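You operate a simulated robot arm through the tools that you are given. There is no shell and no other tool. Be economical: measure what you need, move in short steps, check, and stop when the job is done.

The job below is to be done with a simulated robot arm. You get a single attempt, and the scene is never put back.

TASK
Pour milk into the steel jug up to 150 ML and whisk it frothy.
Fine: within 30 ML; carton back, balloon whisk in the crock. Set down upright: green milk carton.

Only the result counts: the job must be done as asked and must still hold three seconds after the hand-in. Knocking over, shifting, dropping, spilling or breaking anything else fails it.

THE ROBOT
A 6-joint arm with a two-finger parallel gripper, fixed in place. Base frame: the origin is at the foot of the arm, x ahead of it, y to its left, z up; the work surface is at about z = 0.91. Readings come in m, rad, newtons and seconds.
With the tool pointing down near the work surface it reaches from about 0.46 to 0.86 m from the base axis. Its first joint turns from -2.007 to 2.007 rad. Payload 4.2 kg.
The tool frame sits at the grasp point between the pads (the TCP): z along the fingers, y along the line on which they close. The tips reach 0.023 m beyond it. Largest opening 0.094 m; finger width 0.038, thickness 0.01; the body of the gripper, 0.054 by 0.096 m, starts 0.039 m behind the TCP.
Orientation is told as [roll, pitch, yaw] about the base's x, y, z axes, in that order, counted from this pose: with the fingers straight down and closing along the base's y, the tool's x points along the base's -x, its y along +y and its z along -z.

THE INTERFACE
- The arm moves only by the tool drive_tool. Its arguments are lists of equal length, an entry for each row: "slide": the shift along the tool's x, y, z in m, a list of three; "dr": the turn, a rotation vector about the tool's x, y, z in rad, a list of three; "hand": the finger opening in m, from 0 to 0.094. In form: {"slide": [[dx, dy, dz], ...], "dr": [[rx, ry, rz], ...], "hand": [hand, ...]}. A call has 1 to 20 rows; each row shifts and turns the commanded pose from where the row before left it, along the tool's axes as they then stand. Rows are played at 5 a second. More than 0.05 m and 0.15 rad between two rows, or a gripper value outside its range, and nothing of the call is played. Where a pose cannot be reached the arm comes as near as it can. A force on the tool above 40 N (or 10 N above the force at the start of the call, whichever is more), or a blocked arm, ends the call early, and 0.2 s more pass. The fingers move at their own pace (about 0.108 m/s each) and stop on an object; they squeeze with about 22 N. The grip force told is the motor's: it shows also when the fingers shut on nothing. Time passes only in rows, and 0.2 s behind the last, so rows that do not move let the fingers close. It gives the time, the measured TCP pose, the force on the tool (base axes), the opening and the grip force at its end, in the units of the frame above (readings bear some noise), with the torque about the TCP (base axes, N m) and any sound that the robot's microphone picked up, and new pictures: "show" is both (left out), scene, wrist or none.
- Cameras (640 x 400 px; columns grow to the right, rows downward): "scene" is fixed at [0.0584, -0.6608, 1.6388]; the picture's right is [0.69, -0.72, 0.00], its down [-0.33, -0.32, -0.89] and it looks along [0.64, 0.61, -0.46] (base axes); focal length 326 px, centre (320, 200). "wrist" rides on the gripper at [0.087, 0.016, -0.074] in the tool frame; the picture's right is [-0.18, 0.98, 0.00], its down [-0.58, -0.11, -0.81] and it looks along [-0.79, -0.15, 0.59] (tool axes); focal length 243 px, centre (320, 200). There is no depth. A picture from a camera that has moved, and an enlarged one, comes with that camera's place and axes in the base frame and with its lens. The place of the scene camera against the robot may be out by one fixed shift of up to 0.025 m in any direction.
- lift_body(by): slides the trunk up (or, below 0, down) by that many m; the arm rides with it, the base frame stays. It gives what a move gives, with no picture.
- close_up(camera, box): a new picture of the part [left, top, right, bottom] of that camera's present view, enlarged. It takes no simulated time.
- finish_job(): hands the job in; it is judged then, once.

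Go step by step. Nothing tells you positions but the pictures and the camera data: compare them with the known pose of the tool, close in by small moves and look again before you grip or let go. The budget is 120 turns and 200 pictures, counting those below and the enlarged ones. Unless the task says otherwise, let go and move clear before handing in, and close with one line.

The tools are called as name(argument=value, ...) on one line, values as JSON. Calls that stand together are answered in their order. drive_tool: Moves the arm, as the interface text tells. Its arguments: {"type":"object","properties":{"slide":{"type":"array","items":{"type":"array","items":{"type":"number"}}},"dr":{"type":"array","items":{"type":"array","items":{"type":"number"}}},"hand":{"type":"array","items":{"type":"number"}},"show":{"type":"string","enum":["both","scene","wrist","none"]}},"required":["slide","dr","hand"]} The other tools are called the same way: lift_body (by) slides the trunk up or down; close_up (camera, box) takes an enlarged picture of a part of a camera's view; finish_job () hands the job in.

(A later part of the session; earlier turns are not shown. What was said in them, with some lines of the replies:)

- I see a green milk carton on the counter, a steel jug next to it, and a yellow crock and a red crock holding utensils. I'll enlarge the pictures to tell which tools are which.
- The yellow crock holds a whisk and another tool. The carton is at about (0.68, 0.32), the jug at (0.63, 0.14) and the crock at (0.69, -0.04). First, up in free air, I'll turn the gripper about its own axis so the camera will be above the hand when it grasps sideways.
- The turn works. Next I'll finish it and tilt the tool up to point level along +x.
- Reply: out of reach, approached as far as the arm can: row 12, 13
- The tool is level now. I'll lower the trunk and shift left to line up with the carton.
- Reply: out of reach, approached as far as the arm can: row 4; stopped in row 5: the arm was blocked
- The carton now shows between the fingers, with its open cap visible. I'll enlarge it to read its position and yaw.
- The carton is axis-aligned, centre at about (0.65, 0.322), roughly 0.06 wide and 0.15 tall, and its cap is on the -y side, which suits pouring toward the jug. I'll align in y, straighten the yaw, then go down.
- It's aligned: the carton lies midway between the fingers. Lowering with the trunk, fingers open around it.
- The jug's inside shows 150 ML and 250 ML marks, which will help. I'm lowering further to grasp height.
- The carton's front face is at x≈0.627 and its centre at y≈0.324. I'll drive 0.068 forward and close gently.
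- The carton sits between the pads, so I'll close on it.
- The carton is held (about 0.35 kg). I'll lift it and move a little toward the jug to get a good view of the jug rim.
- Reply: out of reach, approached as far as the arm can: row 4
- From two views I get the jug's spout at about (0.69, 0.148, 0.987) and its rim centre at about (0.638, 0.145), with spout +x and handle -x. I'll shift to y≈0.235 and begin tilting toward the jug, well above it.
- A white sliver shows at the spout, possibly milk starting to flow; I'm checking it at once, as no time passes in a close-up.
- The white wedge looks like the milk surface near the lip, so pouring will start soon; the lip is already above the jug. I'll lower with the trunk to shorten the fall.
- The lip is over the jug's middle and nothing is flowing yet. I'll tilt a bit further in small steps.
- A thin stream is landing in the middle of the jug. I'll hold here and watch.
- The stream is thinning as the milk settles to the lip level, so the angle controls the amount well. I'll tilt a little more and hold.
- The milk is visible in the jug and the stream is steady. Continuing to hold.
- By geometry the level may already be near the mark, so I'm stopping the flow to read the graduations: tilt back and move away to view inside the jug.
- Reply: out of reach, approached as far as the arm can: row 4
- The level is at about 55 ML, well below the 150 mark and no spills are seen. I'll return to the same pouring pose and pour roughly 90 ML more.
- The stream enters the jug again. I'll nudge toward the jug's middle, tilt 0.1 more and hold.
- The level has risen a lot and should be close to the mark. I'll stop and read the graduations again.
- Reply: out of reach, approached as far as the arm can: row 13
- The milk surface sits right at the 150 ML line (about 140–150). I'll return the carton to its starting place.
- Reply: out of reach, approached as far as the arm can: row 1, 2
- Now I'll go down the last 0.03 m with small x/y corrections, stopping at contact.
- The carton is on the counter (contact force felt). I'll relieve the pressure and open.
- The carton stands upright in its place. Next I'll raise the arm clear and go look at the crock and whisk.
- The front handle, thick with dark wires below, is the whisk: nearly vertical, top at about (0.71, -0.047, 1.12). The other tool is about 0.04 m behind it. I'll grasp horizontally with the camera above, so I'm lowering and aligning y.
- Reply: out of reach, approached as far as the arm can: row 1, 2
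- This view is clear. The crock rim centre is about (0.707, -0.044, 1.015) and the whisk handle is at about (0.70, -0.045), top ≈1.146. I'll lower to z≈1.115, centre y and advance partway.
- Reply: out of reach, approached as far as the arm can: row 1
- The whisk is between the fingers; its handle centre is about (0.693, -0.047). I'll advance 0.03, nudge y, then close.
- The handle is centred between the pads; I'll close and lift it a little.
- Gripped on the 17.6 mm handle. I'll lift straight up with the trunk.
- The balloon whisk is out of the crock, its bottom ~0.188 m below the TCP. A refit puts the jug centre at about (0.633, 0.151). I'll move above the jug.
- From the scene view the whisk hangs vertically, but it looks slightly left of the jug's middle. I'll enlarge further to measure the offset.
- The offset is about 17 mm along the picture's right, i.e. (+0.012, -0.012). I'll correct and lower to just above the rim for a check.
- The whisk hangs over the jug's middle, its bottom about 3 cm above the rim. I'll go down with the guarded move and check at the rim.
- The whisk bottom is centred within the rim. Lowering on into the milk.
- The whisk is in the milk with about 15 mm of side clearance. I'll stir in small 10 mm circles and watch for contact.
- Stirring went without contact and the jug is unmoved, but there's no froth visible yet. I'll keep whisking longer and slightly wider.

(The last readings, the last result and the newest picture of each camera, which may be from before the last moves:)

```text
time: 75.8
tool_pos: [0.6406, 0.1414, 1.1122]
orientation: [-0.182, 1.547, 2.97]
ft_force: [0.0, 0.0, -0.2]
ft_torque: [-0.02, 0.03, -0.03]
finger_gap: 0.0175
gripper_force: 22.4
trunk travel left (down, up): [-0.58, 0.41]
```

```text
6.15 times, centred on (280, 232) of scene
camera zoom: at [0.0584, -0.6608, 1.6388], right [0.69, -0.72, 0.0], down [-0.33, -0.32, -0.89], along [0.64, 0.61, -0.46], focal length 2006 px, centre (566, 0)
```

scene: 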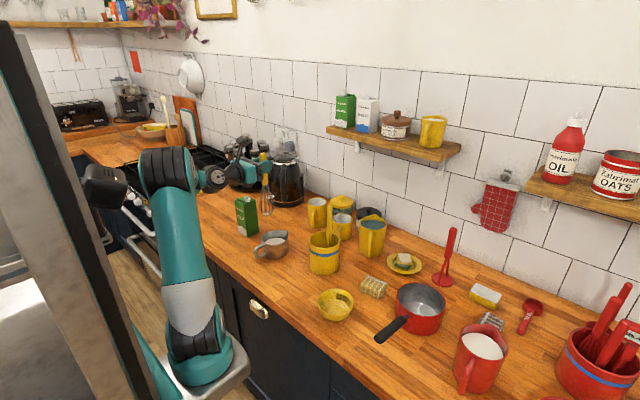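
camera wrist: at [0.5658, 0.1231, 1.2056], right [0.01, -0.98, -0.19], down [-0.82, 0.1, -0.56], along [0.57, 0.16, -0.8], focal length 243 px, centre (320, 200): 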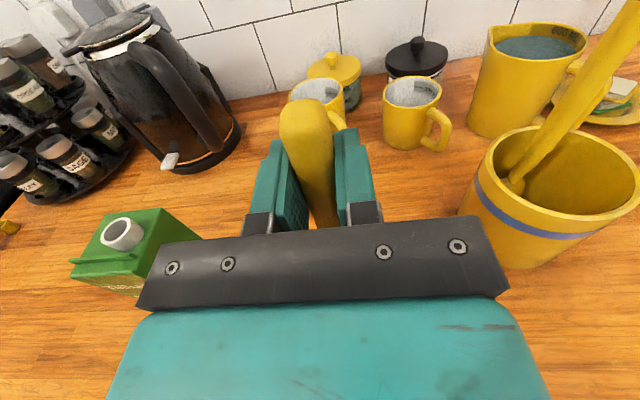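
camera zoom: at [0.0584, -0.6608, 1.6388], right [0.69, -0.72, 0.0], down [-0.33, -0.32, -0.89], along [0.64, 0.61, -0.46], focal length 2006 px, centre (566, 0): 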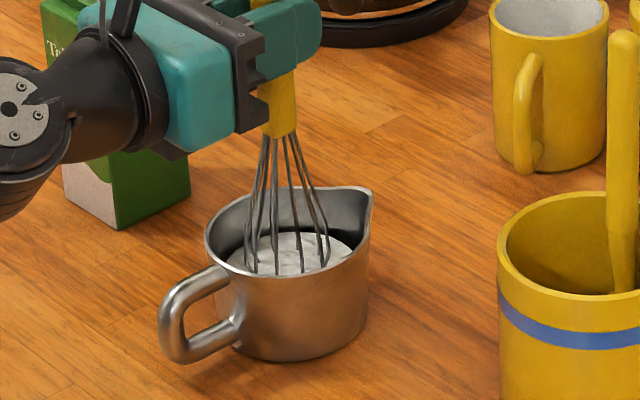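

The surface is becoming textured, so froth is forming. More whisking.

drive_tool(slide=[[0, 0.012, 0], [0, -0.012, 0.012], [0, -0.012, -0.012], [0, 0.012, -0.012], [0, 0.012, 0.012], [0, -0.012, 0.012], [0, -0.012, -0.012], [0, 0.012, -0.012], [0, 0.012, 0.012], [0, -0.012, 0.012], [0, -0.012, -0.012], [0, 0.012, -0.012], [0, 0.012, 0.012], [0, -0.012, 0.012], [0, -0.012, -0.012], [0, 0.012, -0.012], [0, 0.012, 0.012], [0, -0.012, 0], [0, 0, 0]], dr=[[0, 0, 0], [0, 0, 0], [0, 0, 0], [0, 0, 0], [0, 0, 0], [0, 0, 0], [0, 0, 0], [0, 0, 0], [0, 0, 0], [0, 0, 0], [0, 0, 0], [0, 0, 0], [0, 0, 0], [0, 0, 0], [0, 0, 0], [0, 0, 0], [0, 0, 0], [0, 0, 0], [0, 0, 0]], hand=[0.005, 0.005, 0.005, 0.005, 0.005, 0.005, 0.005, 0.005, 0.005, 0.005, 0.005, 0.005, 0.005, 0.005, 0.005, 0.005, 0.005, 0.005, 0.005], show="none")

drive_tool(slide=[[0, 0.012, 0], [0, -0.012, 0.012], [0, -0.012, -0.012], [0, 0.012, -0.012], [0, 0.012, 0.012], [0, -0.012, 0.012], [0, -0.012, -0.012], [0, 0.012, -0.012], [0, 0.012, 0.012], [0, -0.012, 0.012], [0, -0.012, -0.012], [0, 0.012, -0.012], [0, 0.012, 0.012], [0, -0.012, 0.012], [0, -0.012, -0.012], [0, 0.012, -0.012], [0, 0.012, 0.012], [0, -0.012, 0], [0, 0, 0]], dr=[[0, 0, 0], [0, 0, 0], [0, 0, 0], [0, 0, 0], [0, 0, 0], [0, 0, 0], [0, 0, 0], [0, 0, 0], [0, 0, 0], [0, 0, 0], [0, 0, 0], [0, 0, 0], [0, 0, 0], [0, 0, 0], [0, 0, 0], [0, 0, 0], [0, 0, 0], [0, 0, 0], [0, 0, 0]], hand=[0.005, 0.005, 0.005, 0.005, 0.005, 0.005, 0.005, 0.005, 0.005, 0.005, 0.005, 0.005, 0.005, 0.005, 0.005, 0.005, 0.005, 0.005, 0.005], show="none")

drive_tool(slide=[[0, 0.012, 0], [0, -0.012, 0.012], [0, -0.012, -0.012], [0, 0.012, -0.012], [0, 0.012, 0.012], [0, -0.012, 0.012], [0, -0.012, -0.012], [0, 0.012, -0.012], [0, 0.012, 0.012], [0, -0.012, 0.012], [0, -0.012, -0.012], [0, 0.012, -0.012], [0, 0.012, 0.012], [0, -0.012, 0.012], [0, -0.012, -0.012], [0, 0.012, -0.012], [0, 0.012, 0.012], [0, -0.012, 0], [0, 0, 0]], dr=[[0, 0, 0], [0, 0, 0], [0, 0, 0], [0, 0, 0], [0, 0, 0], [0, 0, 0], [0, 0, 0], [0, 0, 0], [0, 0, 0], [0, 0, 0], [0, 0, 0], [0, 0, 0], [0, 0, 0], [0, 0, 0], [0, 0, 0], [0, 0, 0], [0, 0, 0], [0, 0, 0], [0, 0, 0]], hand=[0.005, 0.005, 0.005, 0.005, 0.005, 0.005, 0.005, 0.005, 0.005, 0.005, 0.005, 0.005, 0.005, 0.005, 0.005, 0.005, 0.005, 0.005, 0.005], show="none")

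close_up(camera="scene", box=[250, 200, 310, 265])

```text
time: 79.8
tool_pos: [0.6394, 0.1414, 1.1121]
orientation: [-0.178, 1.547, 2.975]
ft_force: [0.0, -0.9, 0.1]
ft_torque: [-0.03, 0.0, 0.04]
finger_gap: 0.0175
gripper_force: 21.7
trunk travel left (down, up): [-0.58, 0.41]
```

```text
time: 83.8
tool_pos: [0.641, 0.1416, 1.1123]
orientation: [-0.167, 1.547, 2.982]
ft_force: [-0.4, -0.4, -0.8]
ft_torque: [-0.03, -0.01, -0.01]
finger_gap: 0.0176
gripper_force: 22.0
trunk travel left (down, up): [-0.58, 0.41]
```

```text
time: 87.8
tool_pos: [0.6431, 0.1404, 1.1116]
orientation: [-0.179, 1.547, 2.971]
ft_force: [0.7, -1.1, -0.2]
ft_torque: [0.01, -0.02, -0.02]
finger_gap: 0.0174
gripper_force: 21.9
trunk travel left (down, up): [-0.58, 0.41]
```

```text
6.15 times, centred on (280, 232) of scene
camera zoom: at [0.0584, -0.6608, 1.6388], right [0.69, -0.72, 0.0], down [-0.33, -0.32, -0.89], along [0.64, 0.61, -0.46], focal length 2006 px, centre (566, 0)
```

zoom: 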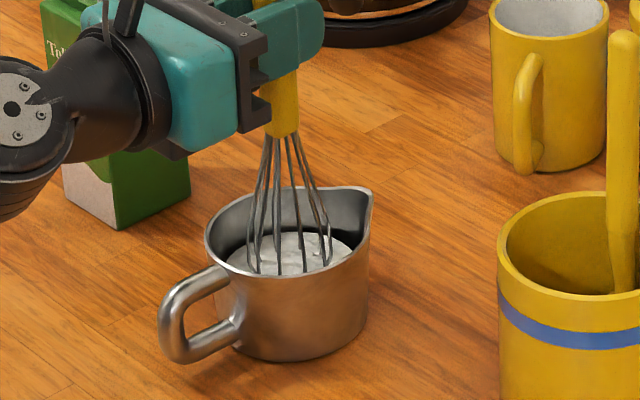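

Froth is building, with no contact forces. I'll add two faster passes with full-width strokes, then inspect the surface.

drive_tool(slide=[[0, 0.012, 0], [0, -0.024, 0.0], [0, 0.012, 0.012], [0, 0, -0.024], [0, 0.012, 0.012], [0, -0.024, 0.0], [0, 0.012, 0.012], [0, 0, -0.024], [0, 0.012, 0.012], [0, -0.024, 0.0], [0, 0.012, 0.012], [0, 0, -0.024], [0, 0.012, 0.012], [0, -0.024, 0.0], [0, 0.012, 0.012], [0, 0, -0.024], [0, 0.012, 0.012], [0, -0.012, 0], [0, 0, 0]], dr=[[0, 0, 0], [0, 0, 0], [0, 0, 0], [0, 0, 0], [0, 0, 0], [0, 0, 0], [0, 0, 0], [0, 0, 0], [0, 0, 0], [0, 0, 0], [0, 0, 0], [0, 0, 0], [0, 0, 0], [0, 0, 0], [0, 0, 0], [0, 0, 0], [0, 0, 0], [0, 0, 0], [0, 0, 0]], hand=[0.005, 0.005, 0.005, 0.005, 0.005, 0.005, 0.005, 0.005, 0.005, 0.005, 0.005, 0.005, 0.005, 0.005, 0.005, 0.005, 0.005, 0.005, 0.005], show="none")

drive_tool(slide=[[0, 0.012, 0], [0, -0.024, 0.0], [0, 0.012, 0.012], [0, 0, -0.024], [0, 0.012, 0.012], [0, -0.024, 0.0], [0, 0.012, 0.012], [0, 0, -0.024], [0, 0.012, 0.012], [0, -0.024, 0.0], [0, 0.012, 0.012], [0, 0, -0.024], [0, 0.012, 0.012], [0, -0.024, 0.0], [0, 0.012, 0.012], [0, 0, -0.024], [0, 0.012, 0.012], [0, -0.012, 0], [0, 0, 0]], dr=[[0, 0, 0], [0, 0, 0], [0, 0, 0], [0, 0, 0], [0, 0, 0], [0, 0, 0], [0, 0, 0], [0, 0, 0], [0, 0, 0], [0, 0, 0], [0, 0, 0], [0, 0, 0], [0, 0, 0], [0, 0, 0], [0, 0, 0], [0, 0, 0], [0, 0, 0], [0, 0, 0], [0, 0, 0]], hand=[0.005, 0.005, 0.005, 0.005, 0.005, 0.005, 0.005, 0.005, 0.005, 0.005, 0.005, 0.005, 0.005, 0.005, 0.005, 0.005, 0.005, 0.005, 0.005], show="none")

close_up(camera="scene", box=[250, 200, 310, 265])

```text
time: 91.8
tool_pos: [0.6409, 0.1403, 1.1117]
orientation: [-0.18, 1.548, 2.972]
ft_force: [-0.9, -0.2, -0.3]
ft_torque: [0.0, -0.02, -0.02]
finger_gap: 0.0175
gripper_force: 22.3
trunk travel left (down, up): [-0.58, 0.41]
```

```text
time: 95.8
tool_pos: [0.6415, 0.142, 1.1118]
orientation: [-0.168, 1.549, 2.986]
ft_force: [-0.7, 0.1, -0.5]
ft_torque: [0.04, 0.02, -0.01]
finger_gap: 0.0173
gripper_force: 22.0
trunk travel left (down, up): [-0.58, 0.41]
```

```text
6.15 times, centred on (280, 232) of scene
camera zoom: at [0.0584, -0.6608, 1.6388], right [0.69, -0.72, 0.0], down [-0.33, -0.32, -0.89], along [0.64, 0.61, -0.46], focal length 2006 px, centre (566, 0)
```

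zoom: 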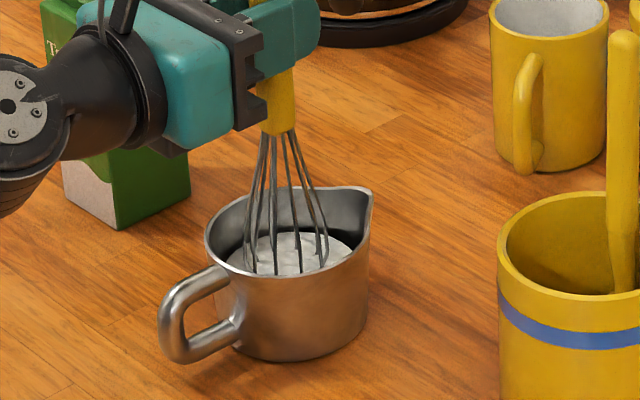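

The froth look is stable now. I'll raise the whisk straight up out of the jug and inspect.

lift_body(by=0.1)

drive_tool(slide=[[0, 0, 0], [0, 0, 0], [0, 0, 0], [0, 0, 0], [0, 0, 0]], dr=[[0, 0, 0], [0, 0, 0], [0, 0, 0], [0, 0, 0], [0, 0, 0]], hand=[0.005, 0.005, 0.005, 0.005, 0.005], show="none")

close_up(camera="scene", box=[250, 190, 310, 265])

```text
time: 97.1
tool_pos: [0.6413, 0.1421, 1.2119]
orientation: [-0.18, 1.549, 2.975]
ft_force: [-0.7, -0.5, -0.3]
ft_torque: [-0.01, -0.02, -0.01]
finger_gap: 0.0177
gripper_force: 22.1
trunk travel left (down, up): [-0.68, 0.31]
```

```text
time: 98.3
tool_pos: [0.6415, 0.1417, 1.2127]
orientation: [-0.179, 1.548, 2.971]
ft_force: [-0.4, 0.2, -0.4]
ft_torque: [0.04, 0.01, 0.0]
finger_gap: 0.0174
gripper_force: 22.3
trunk travel left (down, up): [-0.68, 0.31]
```

```text
5.33 times, centred on (280, 228) of scene
camera zoom: at [0.0584, -0.6608, 1.6388], right [0.69, -0.72, 0.0], down [-0.33, -0.32, -0.89], along [0.64, 0.61, -0.46], focal length 1738 px, centre (533, 53)
```

zoom: 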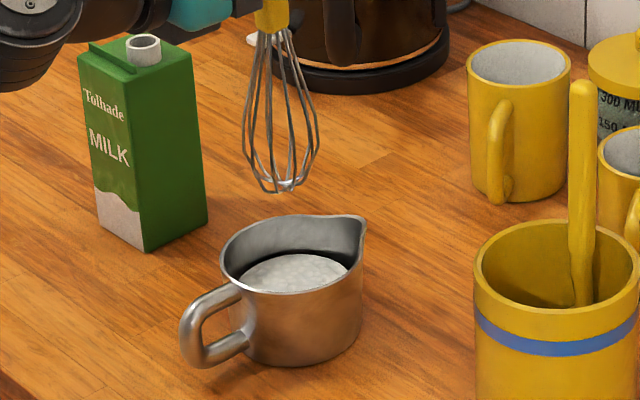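

The milk surface is frothy and the jug is unmoved. I'll raise a little more and carry the whisk back over the crock.

lift_body(by=0.045)

drive_tool(slide=[[0, 0.03, 0.008], [0, 0.035, 0.008], [0, 0.035, 0.008], [0, 0.035, 0.008], [0, 0.03, 0.008], [0, 0.02, 0.007], [0, 0, 0]], dr=[[0, 0, 0], [0, 0, 0], [0, 0, 0], [0, 0, 0], [0, 0, 0], [0, 0, 0], [0, 0, 0]], hand=[0.005, 0.005, 0.005, 0.005, 0.005, 0.005, 0.005], show="wrist")

close_up(camera="scene", box=[270, 160, 370, 280])

```text
time: 99.2
tool_pos: [0.6399, 0.1424, 1.2574]
orientation: [-0.18, 1.547, 2.972]
ft_force: [0.5, -0.6, -0.5]
ft_torque: [0.0, -0.04, 0.01]
finger_gap: 0.0173
gripper_force: 22.0
trunk travel left (down, up): [-0.725, 0.265]
```

```text
time: 100.8
tool_pos: [0.6905, -0.0402, 1.256]
orientation: [-0.174, 1.548, 2.977]
ft_force: [-0.7, -0.7, -1.0]
ft_torque: [-0.01, 0.02, -0.03]
finger_gap: 0.0175
gripper_force: 21.8
trunk travel left (down, up): [-0.725, 0.265]
camera wrist: at [0.616, -0.0591, 1.3447], right [0.01, -0.98, -0.19], down [-0.82, 0.1, -0.56], along [0.57, 0.16, -0.8], focal length 243 px, centre (320, 200)
```

wrist: 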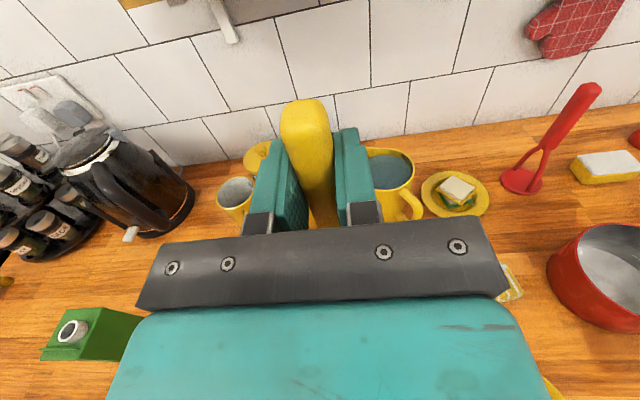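

```text
3.33 times, centred on (320, 220) of scene
camera zoom: at [0.0584, -0.6608, 1.6388], right [0.69, -0.72, 0.0], down [-0.33, -0.32, -0.89], along [0.64, 0.61, -0.46], focal length 1086 px, centre (320, 133)
```

zoom: 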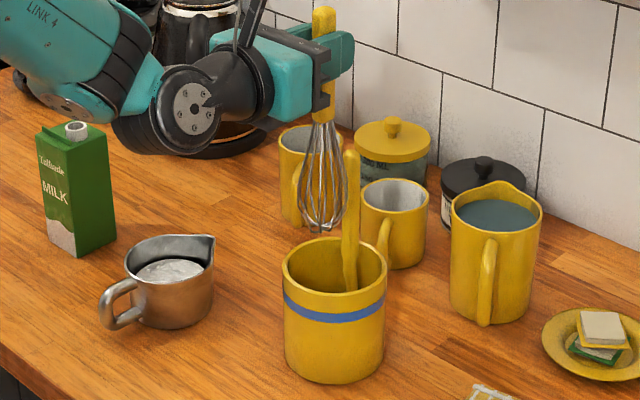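

The whisk is over the crock at its old line; I'll correct y by 4 mm and lower to the rim for a look.

drive_tool(slide=[[0, 0.004, 0], [-0.015, 0, 0], [-0.015, 0, 0], [-0.015, 0, 0], [-0.015, 0, 0], [0, 0, 0]], dr=[[0, 0, 0], [0, 0, 0], [0, 0, 0], [0, 0, 0], [0, 0, 0], [0, 0, 0]], hand=[0.005, 0.005, 0.005, 0.005, 0.005, 0.005], show="none")

close_up(camera="scene", box=[290, 190, 360, 280])

```text
time: 102.2
tool_pos: [0.6889, -0.0453, 1.1954]
orientation: [-0.198, 1.548, 2.957]
ft_force: [-0.8, 0.1, -1.5]
ft_torque: [0.01, 0.0, -0.02]
finger_gap: 0.0176
gripper_force: 21.9
trunk travel left (down, up): [-0.725, 0.265]
```

```text
4.44 times, centred on (325, 235) of scene
camera zoom: at [0.0584, -0.6608, 1.6388], right [0.69, -0.72, 0.0], down [-0.33, -0.32, -0.89], along [0.64, 0.61, -0.46], focal length 1448 px, centre (298, 44)
```

zoom: 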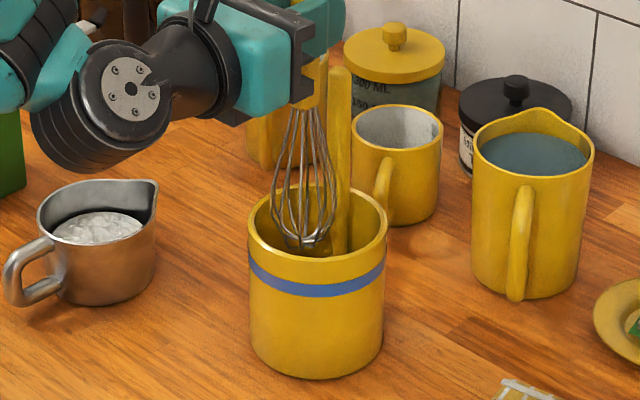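

It is entering the crock cleanly in front of the other tool. Going on down to near its original height.

drive_tool(slide=[[-0.015, 0, 0], [-0.015, 0, 0], [-0.015, 0, 0], [-0.015, 0, 0], [-0.012, 0, 0], [-0.008, 0, 0], [0, 0, 0]], dr=[[0, 0, 0], [0, 0, 0], [0, 0, 0], [0, 0, 0], [0, 0, 0], [0, 0, 0], [0, 0, 0]], hand=[0.005, 0.005, 0.005, 0.005, 0.005, 0.005, 0.005], show="wrist")

close_up(camera="scene", box=[290, 190, 360, 280])

```text
time: 103.8
tool_pos: [0.7031, -0.0423, 1.1302]
orientation: [-0.145, 1.545, 3.007]
ft_force: [-1.6, -0.4, -1.6]
ft_torque: [-0.04, 0.4, -0.03]
finger_gap: 0.0174
gripper_force: 21.9
out of reach, approached as far as the arm can: row 4, 5, 6
trunk travel left (down, up): [-0.725, 0.265]
camera wrist: at [0.6295, -0.0611, 1.2202], right [0.0, -0.98, -0.19], down [-0.82, 0.1, -0.56], along [0.57, 0.16, -0.81], focal length 243 px, centre (320, 200)
```

wrist: 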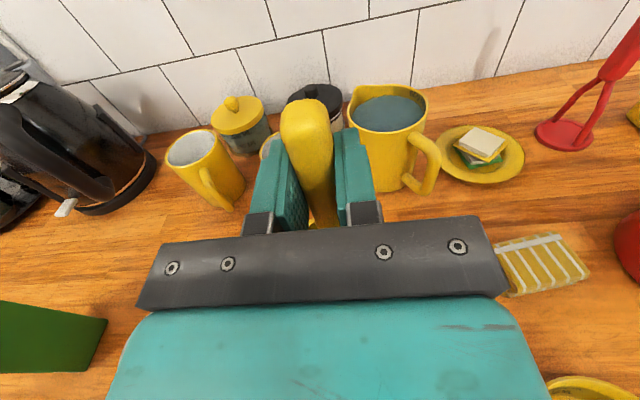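

```text
4.44 times, centred on (325, 235) of scene
camera zoom: at [0.0584, -0.6608, 1.6388], right [0.69, -0.72, 0.0], down [-0.33, -0.32, -0.89], along [0.64, 0.61, -0.46], focal length 1448 px, centre (298, 44)
```

zoom: 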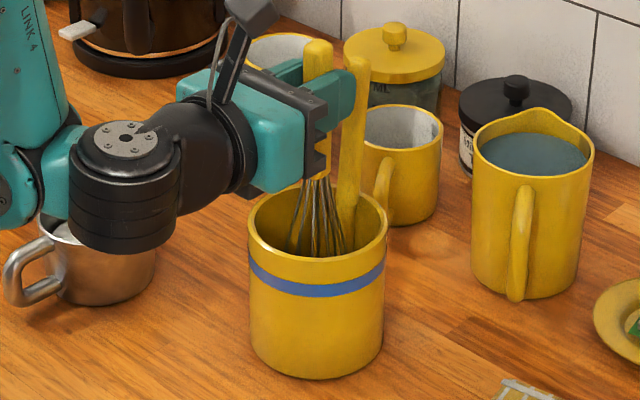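

The arm reached its limit and drifted 14 mm forward. I'll back up a little into reach, then lower with the trunk instead.

drive_tool(slide=[[0.015, 0, 0], [0.015, 0, 0], [0.005, 0, 0], [0, 0, 0]], dr=[[0, 0, 0], [0, 0, 0], [0, 0, 0], [0, 0, 0]], hand=[0.005, 0.005, 0.005, 0.005], show="none")

```text
time: 104.8
tool_pos: [0.7041, -0.0432, 1.167]
orientation: [-0.179, 1.549, 2.972]
ft_force: [-0.9, 0.0, -0.5]
ft_torque: [-0.04, 0.03, 0.0]
finger_gap: 0.0175
gripper_force: 22.1
trunk travel left (down, up): [-0.725, 0.265]
```

drive_tool(slide=[[0, 0, -0.007], [0, 0, -0.007], [0, 0, 0]], dr=[[0, 0, 0], [0, 0, 0], [0, 0, 0]], hand=[0.005, 0.005, 0.005], show="none")

close_up(camera="scene", box=[290, 180, 360, 280])

close_up(camera="wrist", box=[200, 50, 480, 250])

```text
time: 105.6
tool_pos: [0.6918, -0.0443, 1.1666]
orientation: [-0.167, 1.548, 2.985]
ft_force: [0.1, 0.3, -0.9]
ft_torque: [0.04, 0.01, 0.01]
finger_gap: 0.0173
gripper_force: 21.6
trunk travel left (down, up): [-0.725, 0.265]
```

```text
4.00 times, centred on (325, 230) of scene
camera zoom: at [0.0584, -0.6608, 1.6388], right [0.69, -0.72, 0.0], down [-0.33, -0.32, -0.89], along [0.64, 0.61, -0.46], focal length 1304 px, centre (300, 80)
```

zoom: 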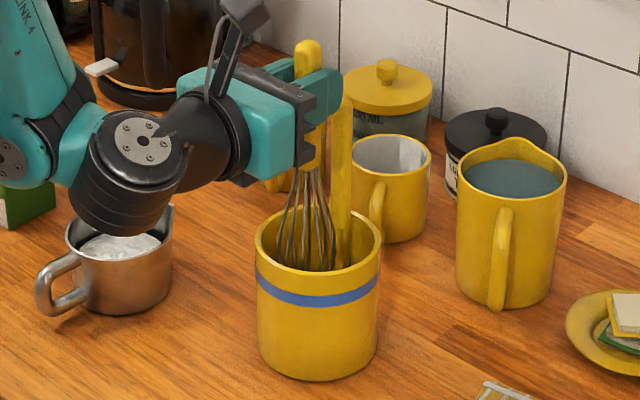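

```text
2.00 times, centred on (340, 150) of wrist
camera zoom: at [0.6169, -0.0619, 1.2549], right [0.01, -0.98, -0.19], down [-0.82, 0.1, -0.56], along [0.57, 0.16, -0.8], focal length 485 px, centre (280, 300)
```

zoom: 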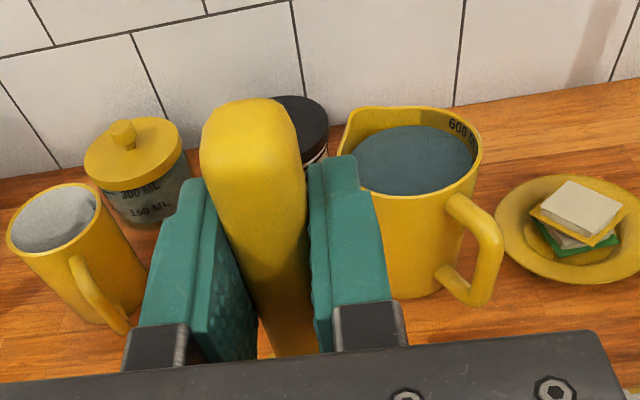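

Well aligned again at x=0.692. I'll lower the last bit with the trunk.

lift_body(by=-0.045)

close_up(camera="scene", box=[290, 180, 360, 280])

```text
time: 106.5
tool_pos: [0.6906, -0.045, 1.1206]
orientation: [-0.181, 1.55, 2.97]
ft_force: [0.2, -1.2, -0.7]
ft_torque: [0.0, 0.0, 0.0]
finger_gap: 0.0173
gripper_force: 22.1
trunk travel left (down, up): [-0.68, 0.31]
```

```text
4.00 times, centred on (325, 230) of scene
camera zoom: at [0.0584, -0.6608, 1.6388], right [0.69, -0.72, 0.0], down [-0.33, -0.32, -0.89], along [0.64, 0.61, -0.46], focal length 1304 px, centre (300, 80)
```

zoom: 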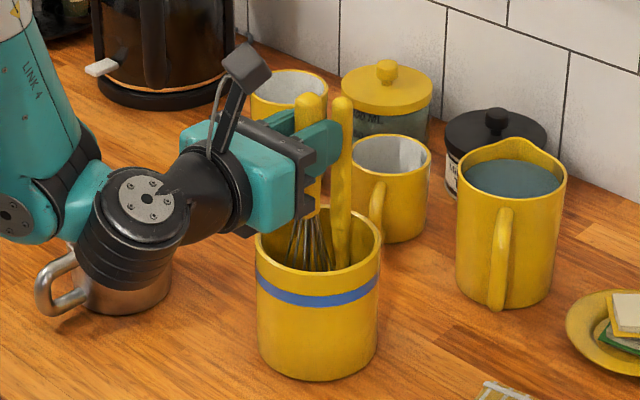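

About 1 cm remains; lowering by that, then releasing.

lift_body(by=-0.011)

drive_tool(slide=[[0, 0, 0], [0, 0, 0], [0, 0, 0]], dr=[[0, 0, 0], [0, 0, 0], [0, 0, 0]], hand=[0.02, 0.035, 0.05], show="wrist")

close_up(camera="scene", box=[290, 180, 360, 280])

```text
time: 107.1
tool_pos: [0.6908, -0.043, 1.1106]
orientation: [-0.186, 1.546, 2.966]
ft_force: [0.2, 0.2, -0.1]
ft_torque: [-0.01, -0.05, -0.01]
finger_gap: 0.0174
gripper_force: 21.8
trunk travel left (down, up): [-0.669, 0.321]
```

```text
time: 107.9
tool_pos: [0.6906, -0.0432, 1.1107]
orientation: [-0.18, 1.547, 2.972]
ft_force: [-0.3, 0.2, -0.5]
ft_torque: [-0.01, 0.01, 0.01]
finger_gap: 0.0503
gripper_force: 0.2
trunk travel left (down, up): [-0.669, 0.321]
camera wrist: at [0.617, -0.0619, 1.1989], right [0.01, -0.98, -0.19], down [-0.82, 0.1, -0.56], along [0.57, 0.16, -0.8], focal length 243 px, centre (320, 200)
```

wrist: 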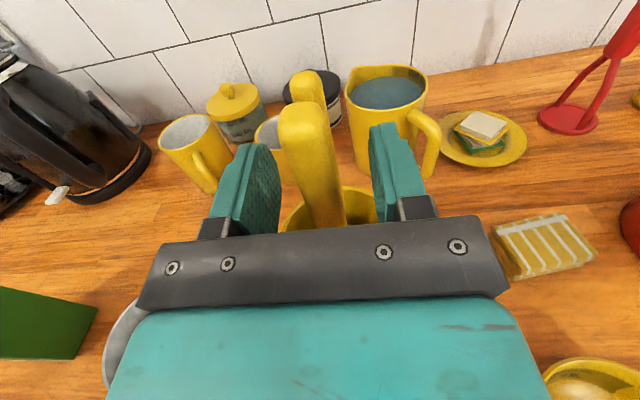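

```text
4.00 times, centred on (325, 230) of scene
camera zoom: at [0.0584, -0.6608, 1.6388], right [0.69, -0.72, 0.0], down [-0.33, -0.32, -0.89], along [0.64, 0.61, -0.46], focal length 1304 px, centre (300, 80)
```

zoom: 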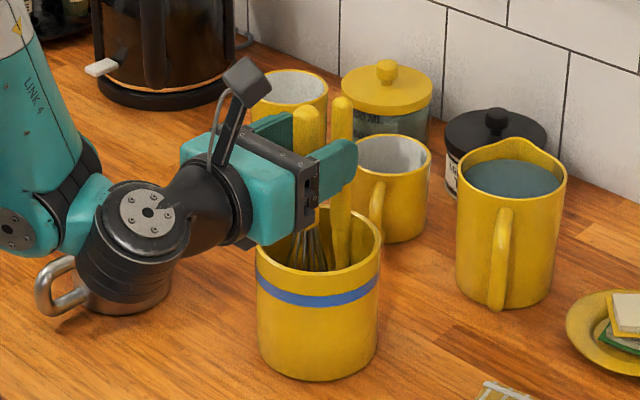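

The whisk stands in the crock exactly as at first. I'll back straight out, then rise.

drive_tool(slide=[[0, 0, 0], [0, 0, -0.02], [0, 0, -0.025], [0, 0, -0.025], [0, 0, 0]], dr=[[0, 0, 0], [0, 0, 0], [0, 0, 0], [0, 0, 0], [0, 0, 0]], hand=[0.07, 0.07, 0.07, 0.07, 0.07], show="none")

lift_body(by=0.25)

drive_tool(slide=[[0, 0, 0]], dr=[[0, 0, 0]], hand=[0.07])

close_up(camera="scene", box=[220, 180, 400, 300])

```text
time: 109.1
tool_pos: [0.6649, -0.0331, 1.1142]
orientation: [-0.179, 1.547, 2.971]
ft_force: [0.2, 0.4, 0.0]
ft_torque: [0.02, -0.02, 0.0]
finger_gap: 0.0703
gripper_force: 0.0
out of reach, approached as far as the arm can: row 3, 4
trunk travel left (down, up): [-0.669, 0.321]
```

```text
time: 111.7
tool_pos: [0.6668, -0.0329, 1.3634]
orientation: [-0.181, 1.549, 2.969]
ft_force: [0.4, 1.2, 0.2]
ft_torque: [0.0, 0.03, -0.01]
finger_gap: 0.0704
gripper_force: 0.1
trunk travel left (down, up): [-0.919, 0.071]
```

```text
time: 112.0
tool_pos: [0.6667, -0.0331, 1.3624]
orientation: [-0.18, 1.548, 2.969]
ft_force: [-0.1, -0.6, -0.1]
ft_torque: [0.0, -0.01, -0.01]
finger_gap: 0.07
gripper_force: 0.0
trunk travel left (down, up): [-0.919, 0.071]
camera wrist: at [0.5927, -0.0508, 1.4522], right [0.01, -0.98, -0.19], down [-0.82, 0.1, -0.56], along [0.57, 0.16, -0.8], focal length 243 px, centre (320, 200)
```

scene: 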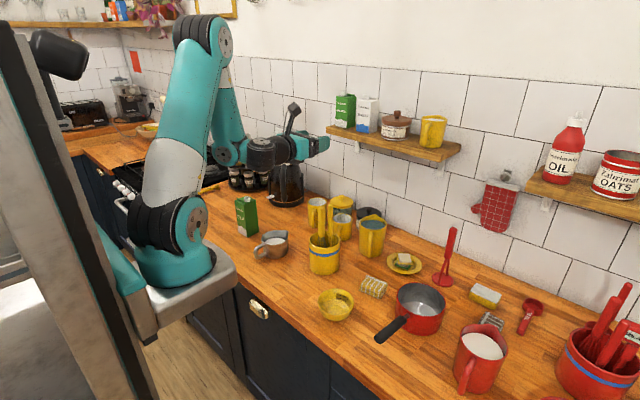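
wrist: 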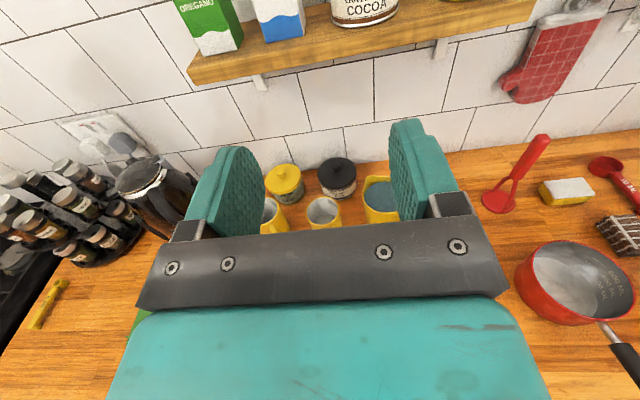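

```text
3.33 times, centred on (310, 240) of scene
camera zoom: at [0.0584, -0.6608, 1.6388], right [0.69, -0.72, 0.0], down [-0.33, -0.32, -0.89], along [0.64, 0.61, -0.46], focal length 1086 px, centre (353, 67)
```

zoom: 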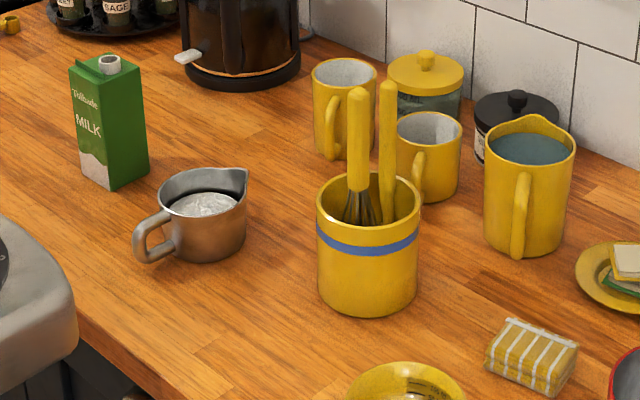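

Everything is in place and the hand is clear. One last close look at the froth before handing in.

close_up(camera="scene", box=[250, 222, 298, 262])

```text
10.00 times, centred on (274, 242) of scene
camera zoom: at [0.0584, -0.6608, 1.6388], right [0.69, -0.72, 0.0], down [-0.33, -0.32, -0.89], along [0.64, 0.61, -0.46], focal length 3259 px, centre (780, -220)
```

zoom: 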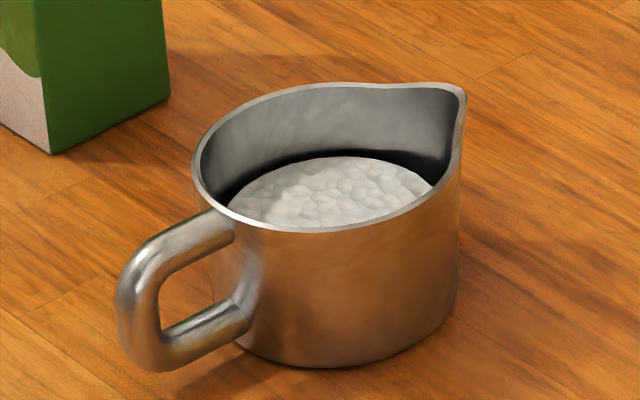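

The milk has a bubbly froth, the carton is upright in its place, and the whisk is in the crock. I'm handing in.

finish_job()

```text
The job is handed in.
```

The jug holds about 140–150 ML of milk, read by eye against the 150 ML mark before whisking, and it is whisked frothy. The green carton is upright back in its place, the balloon whisk is back in the yellow crock, and I saw no spills or shifted items.
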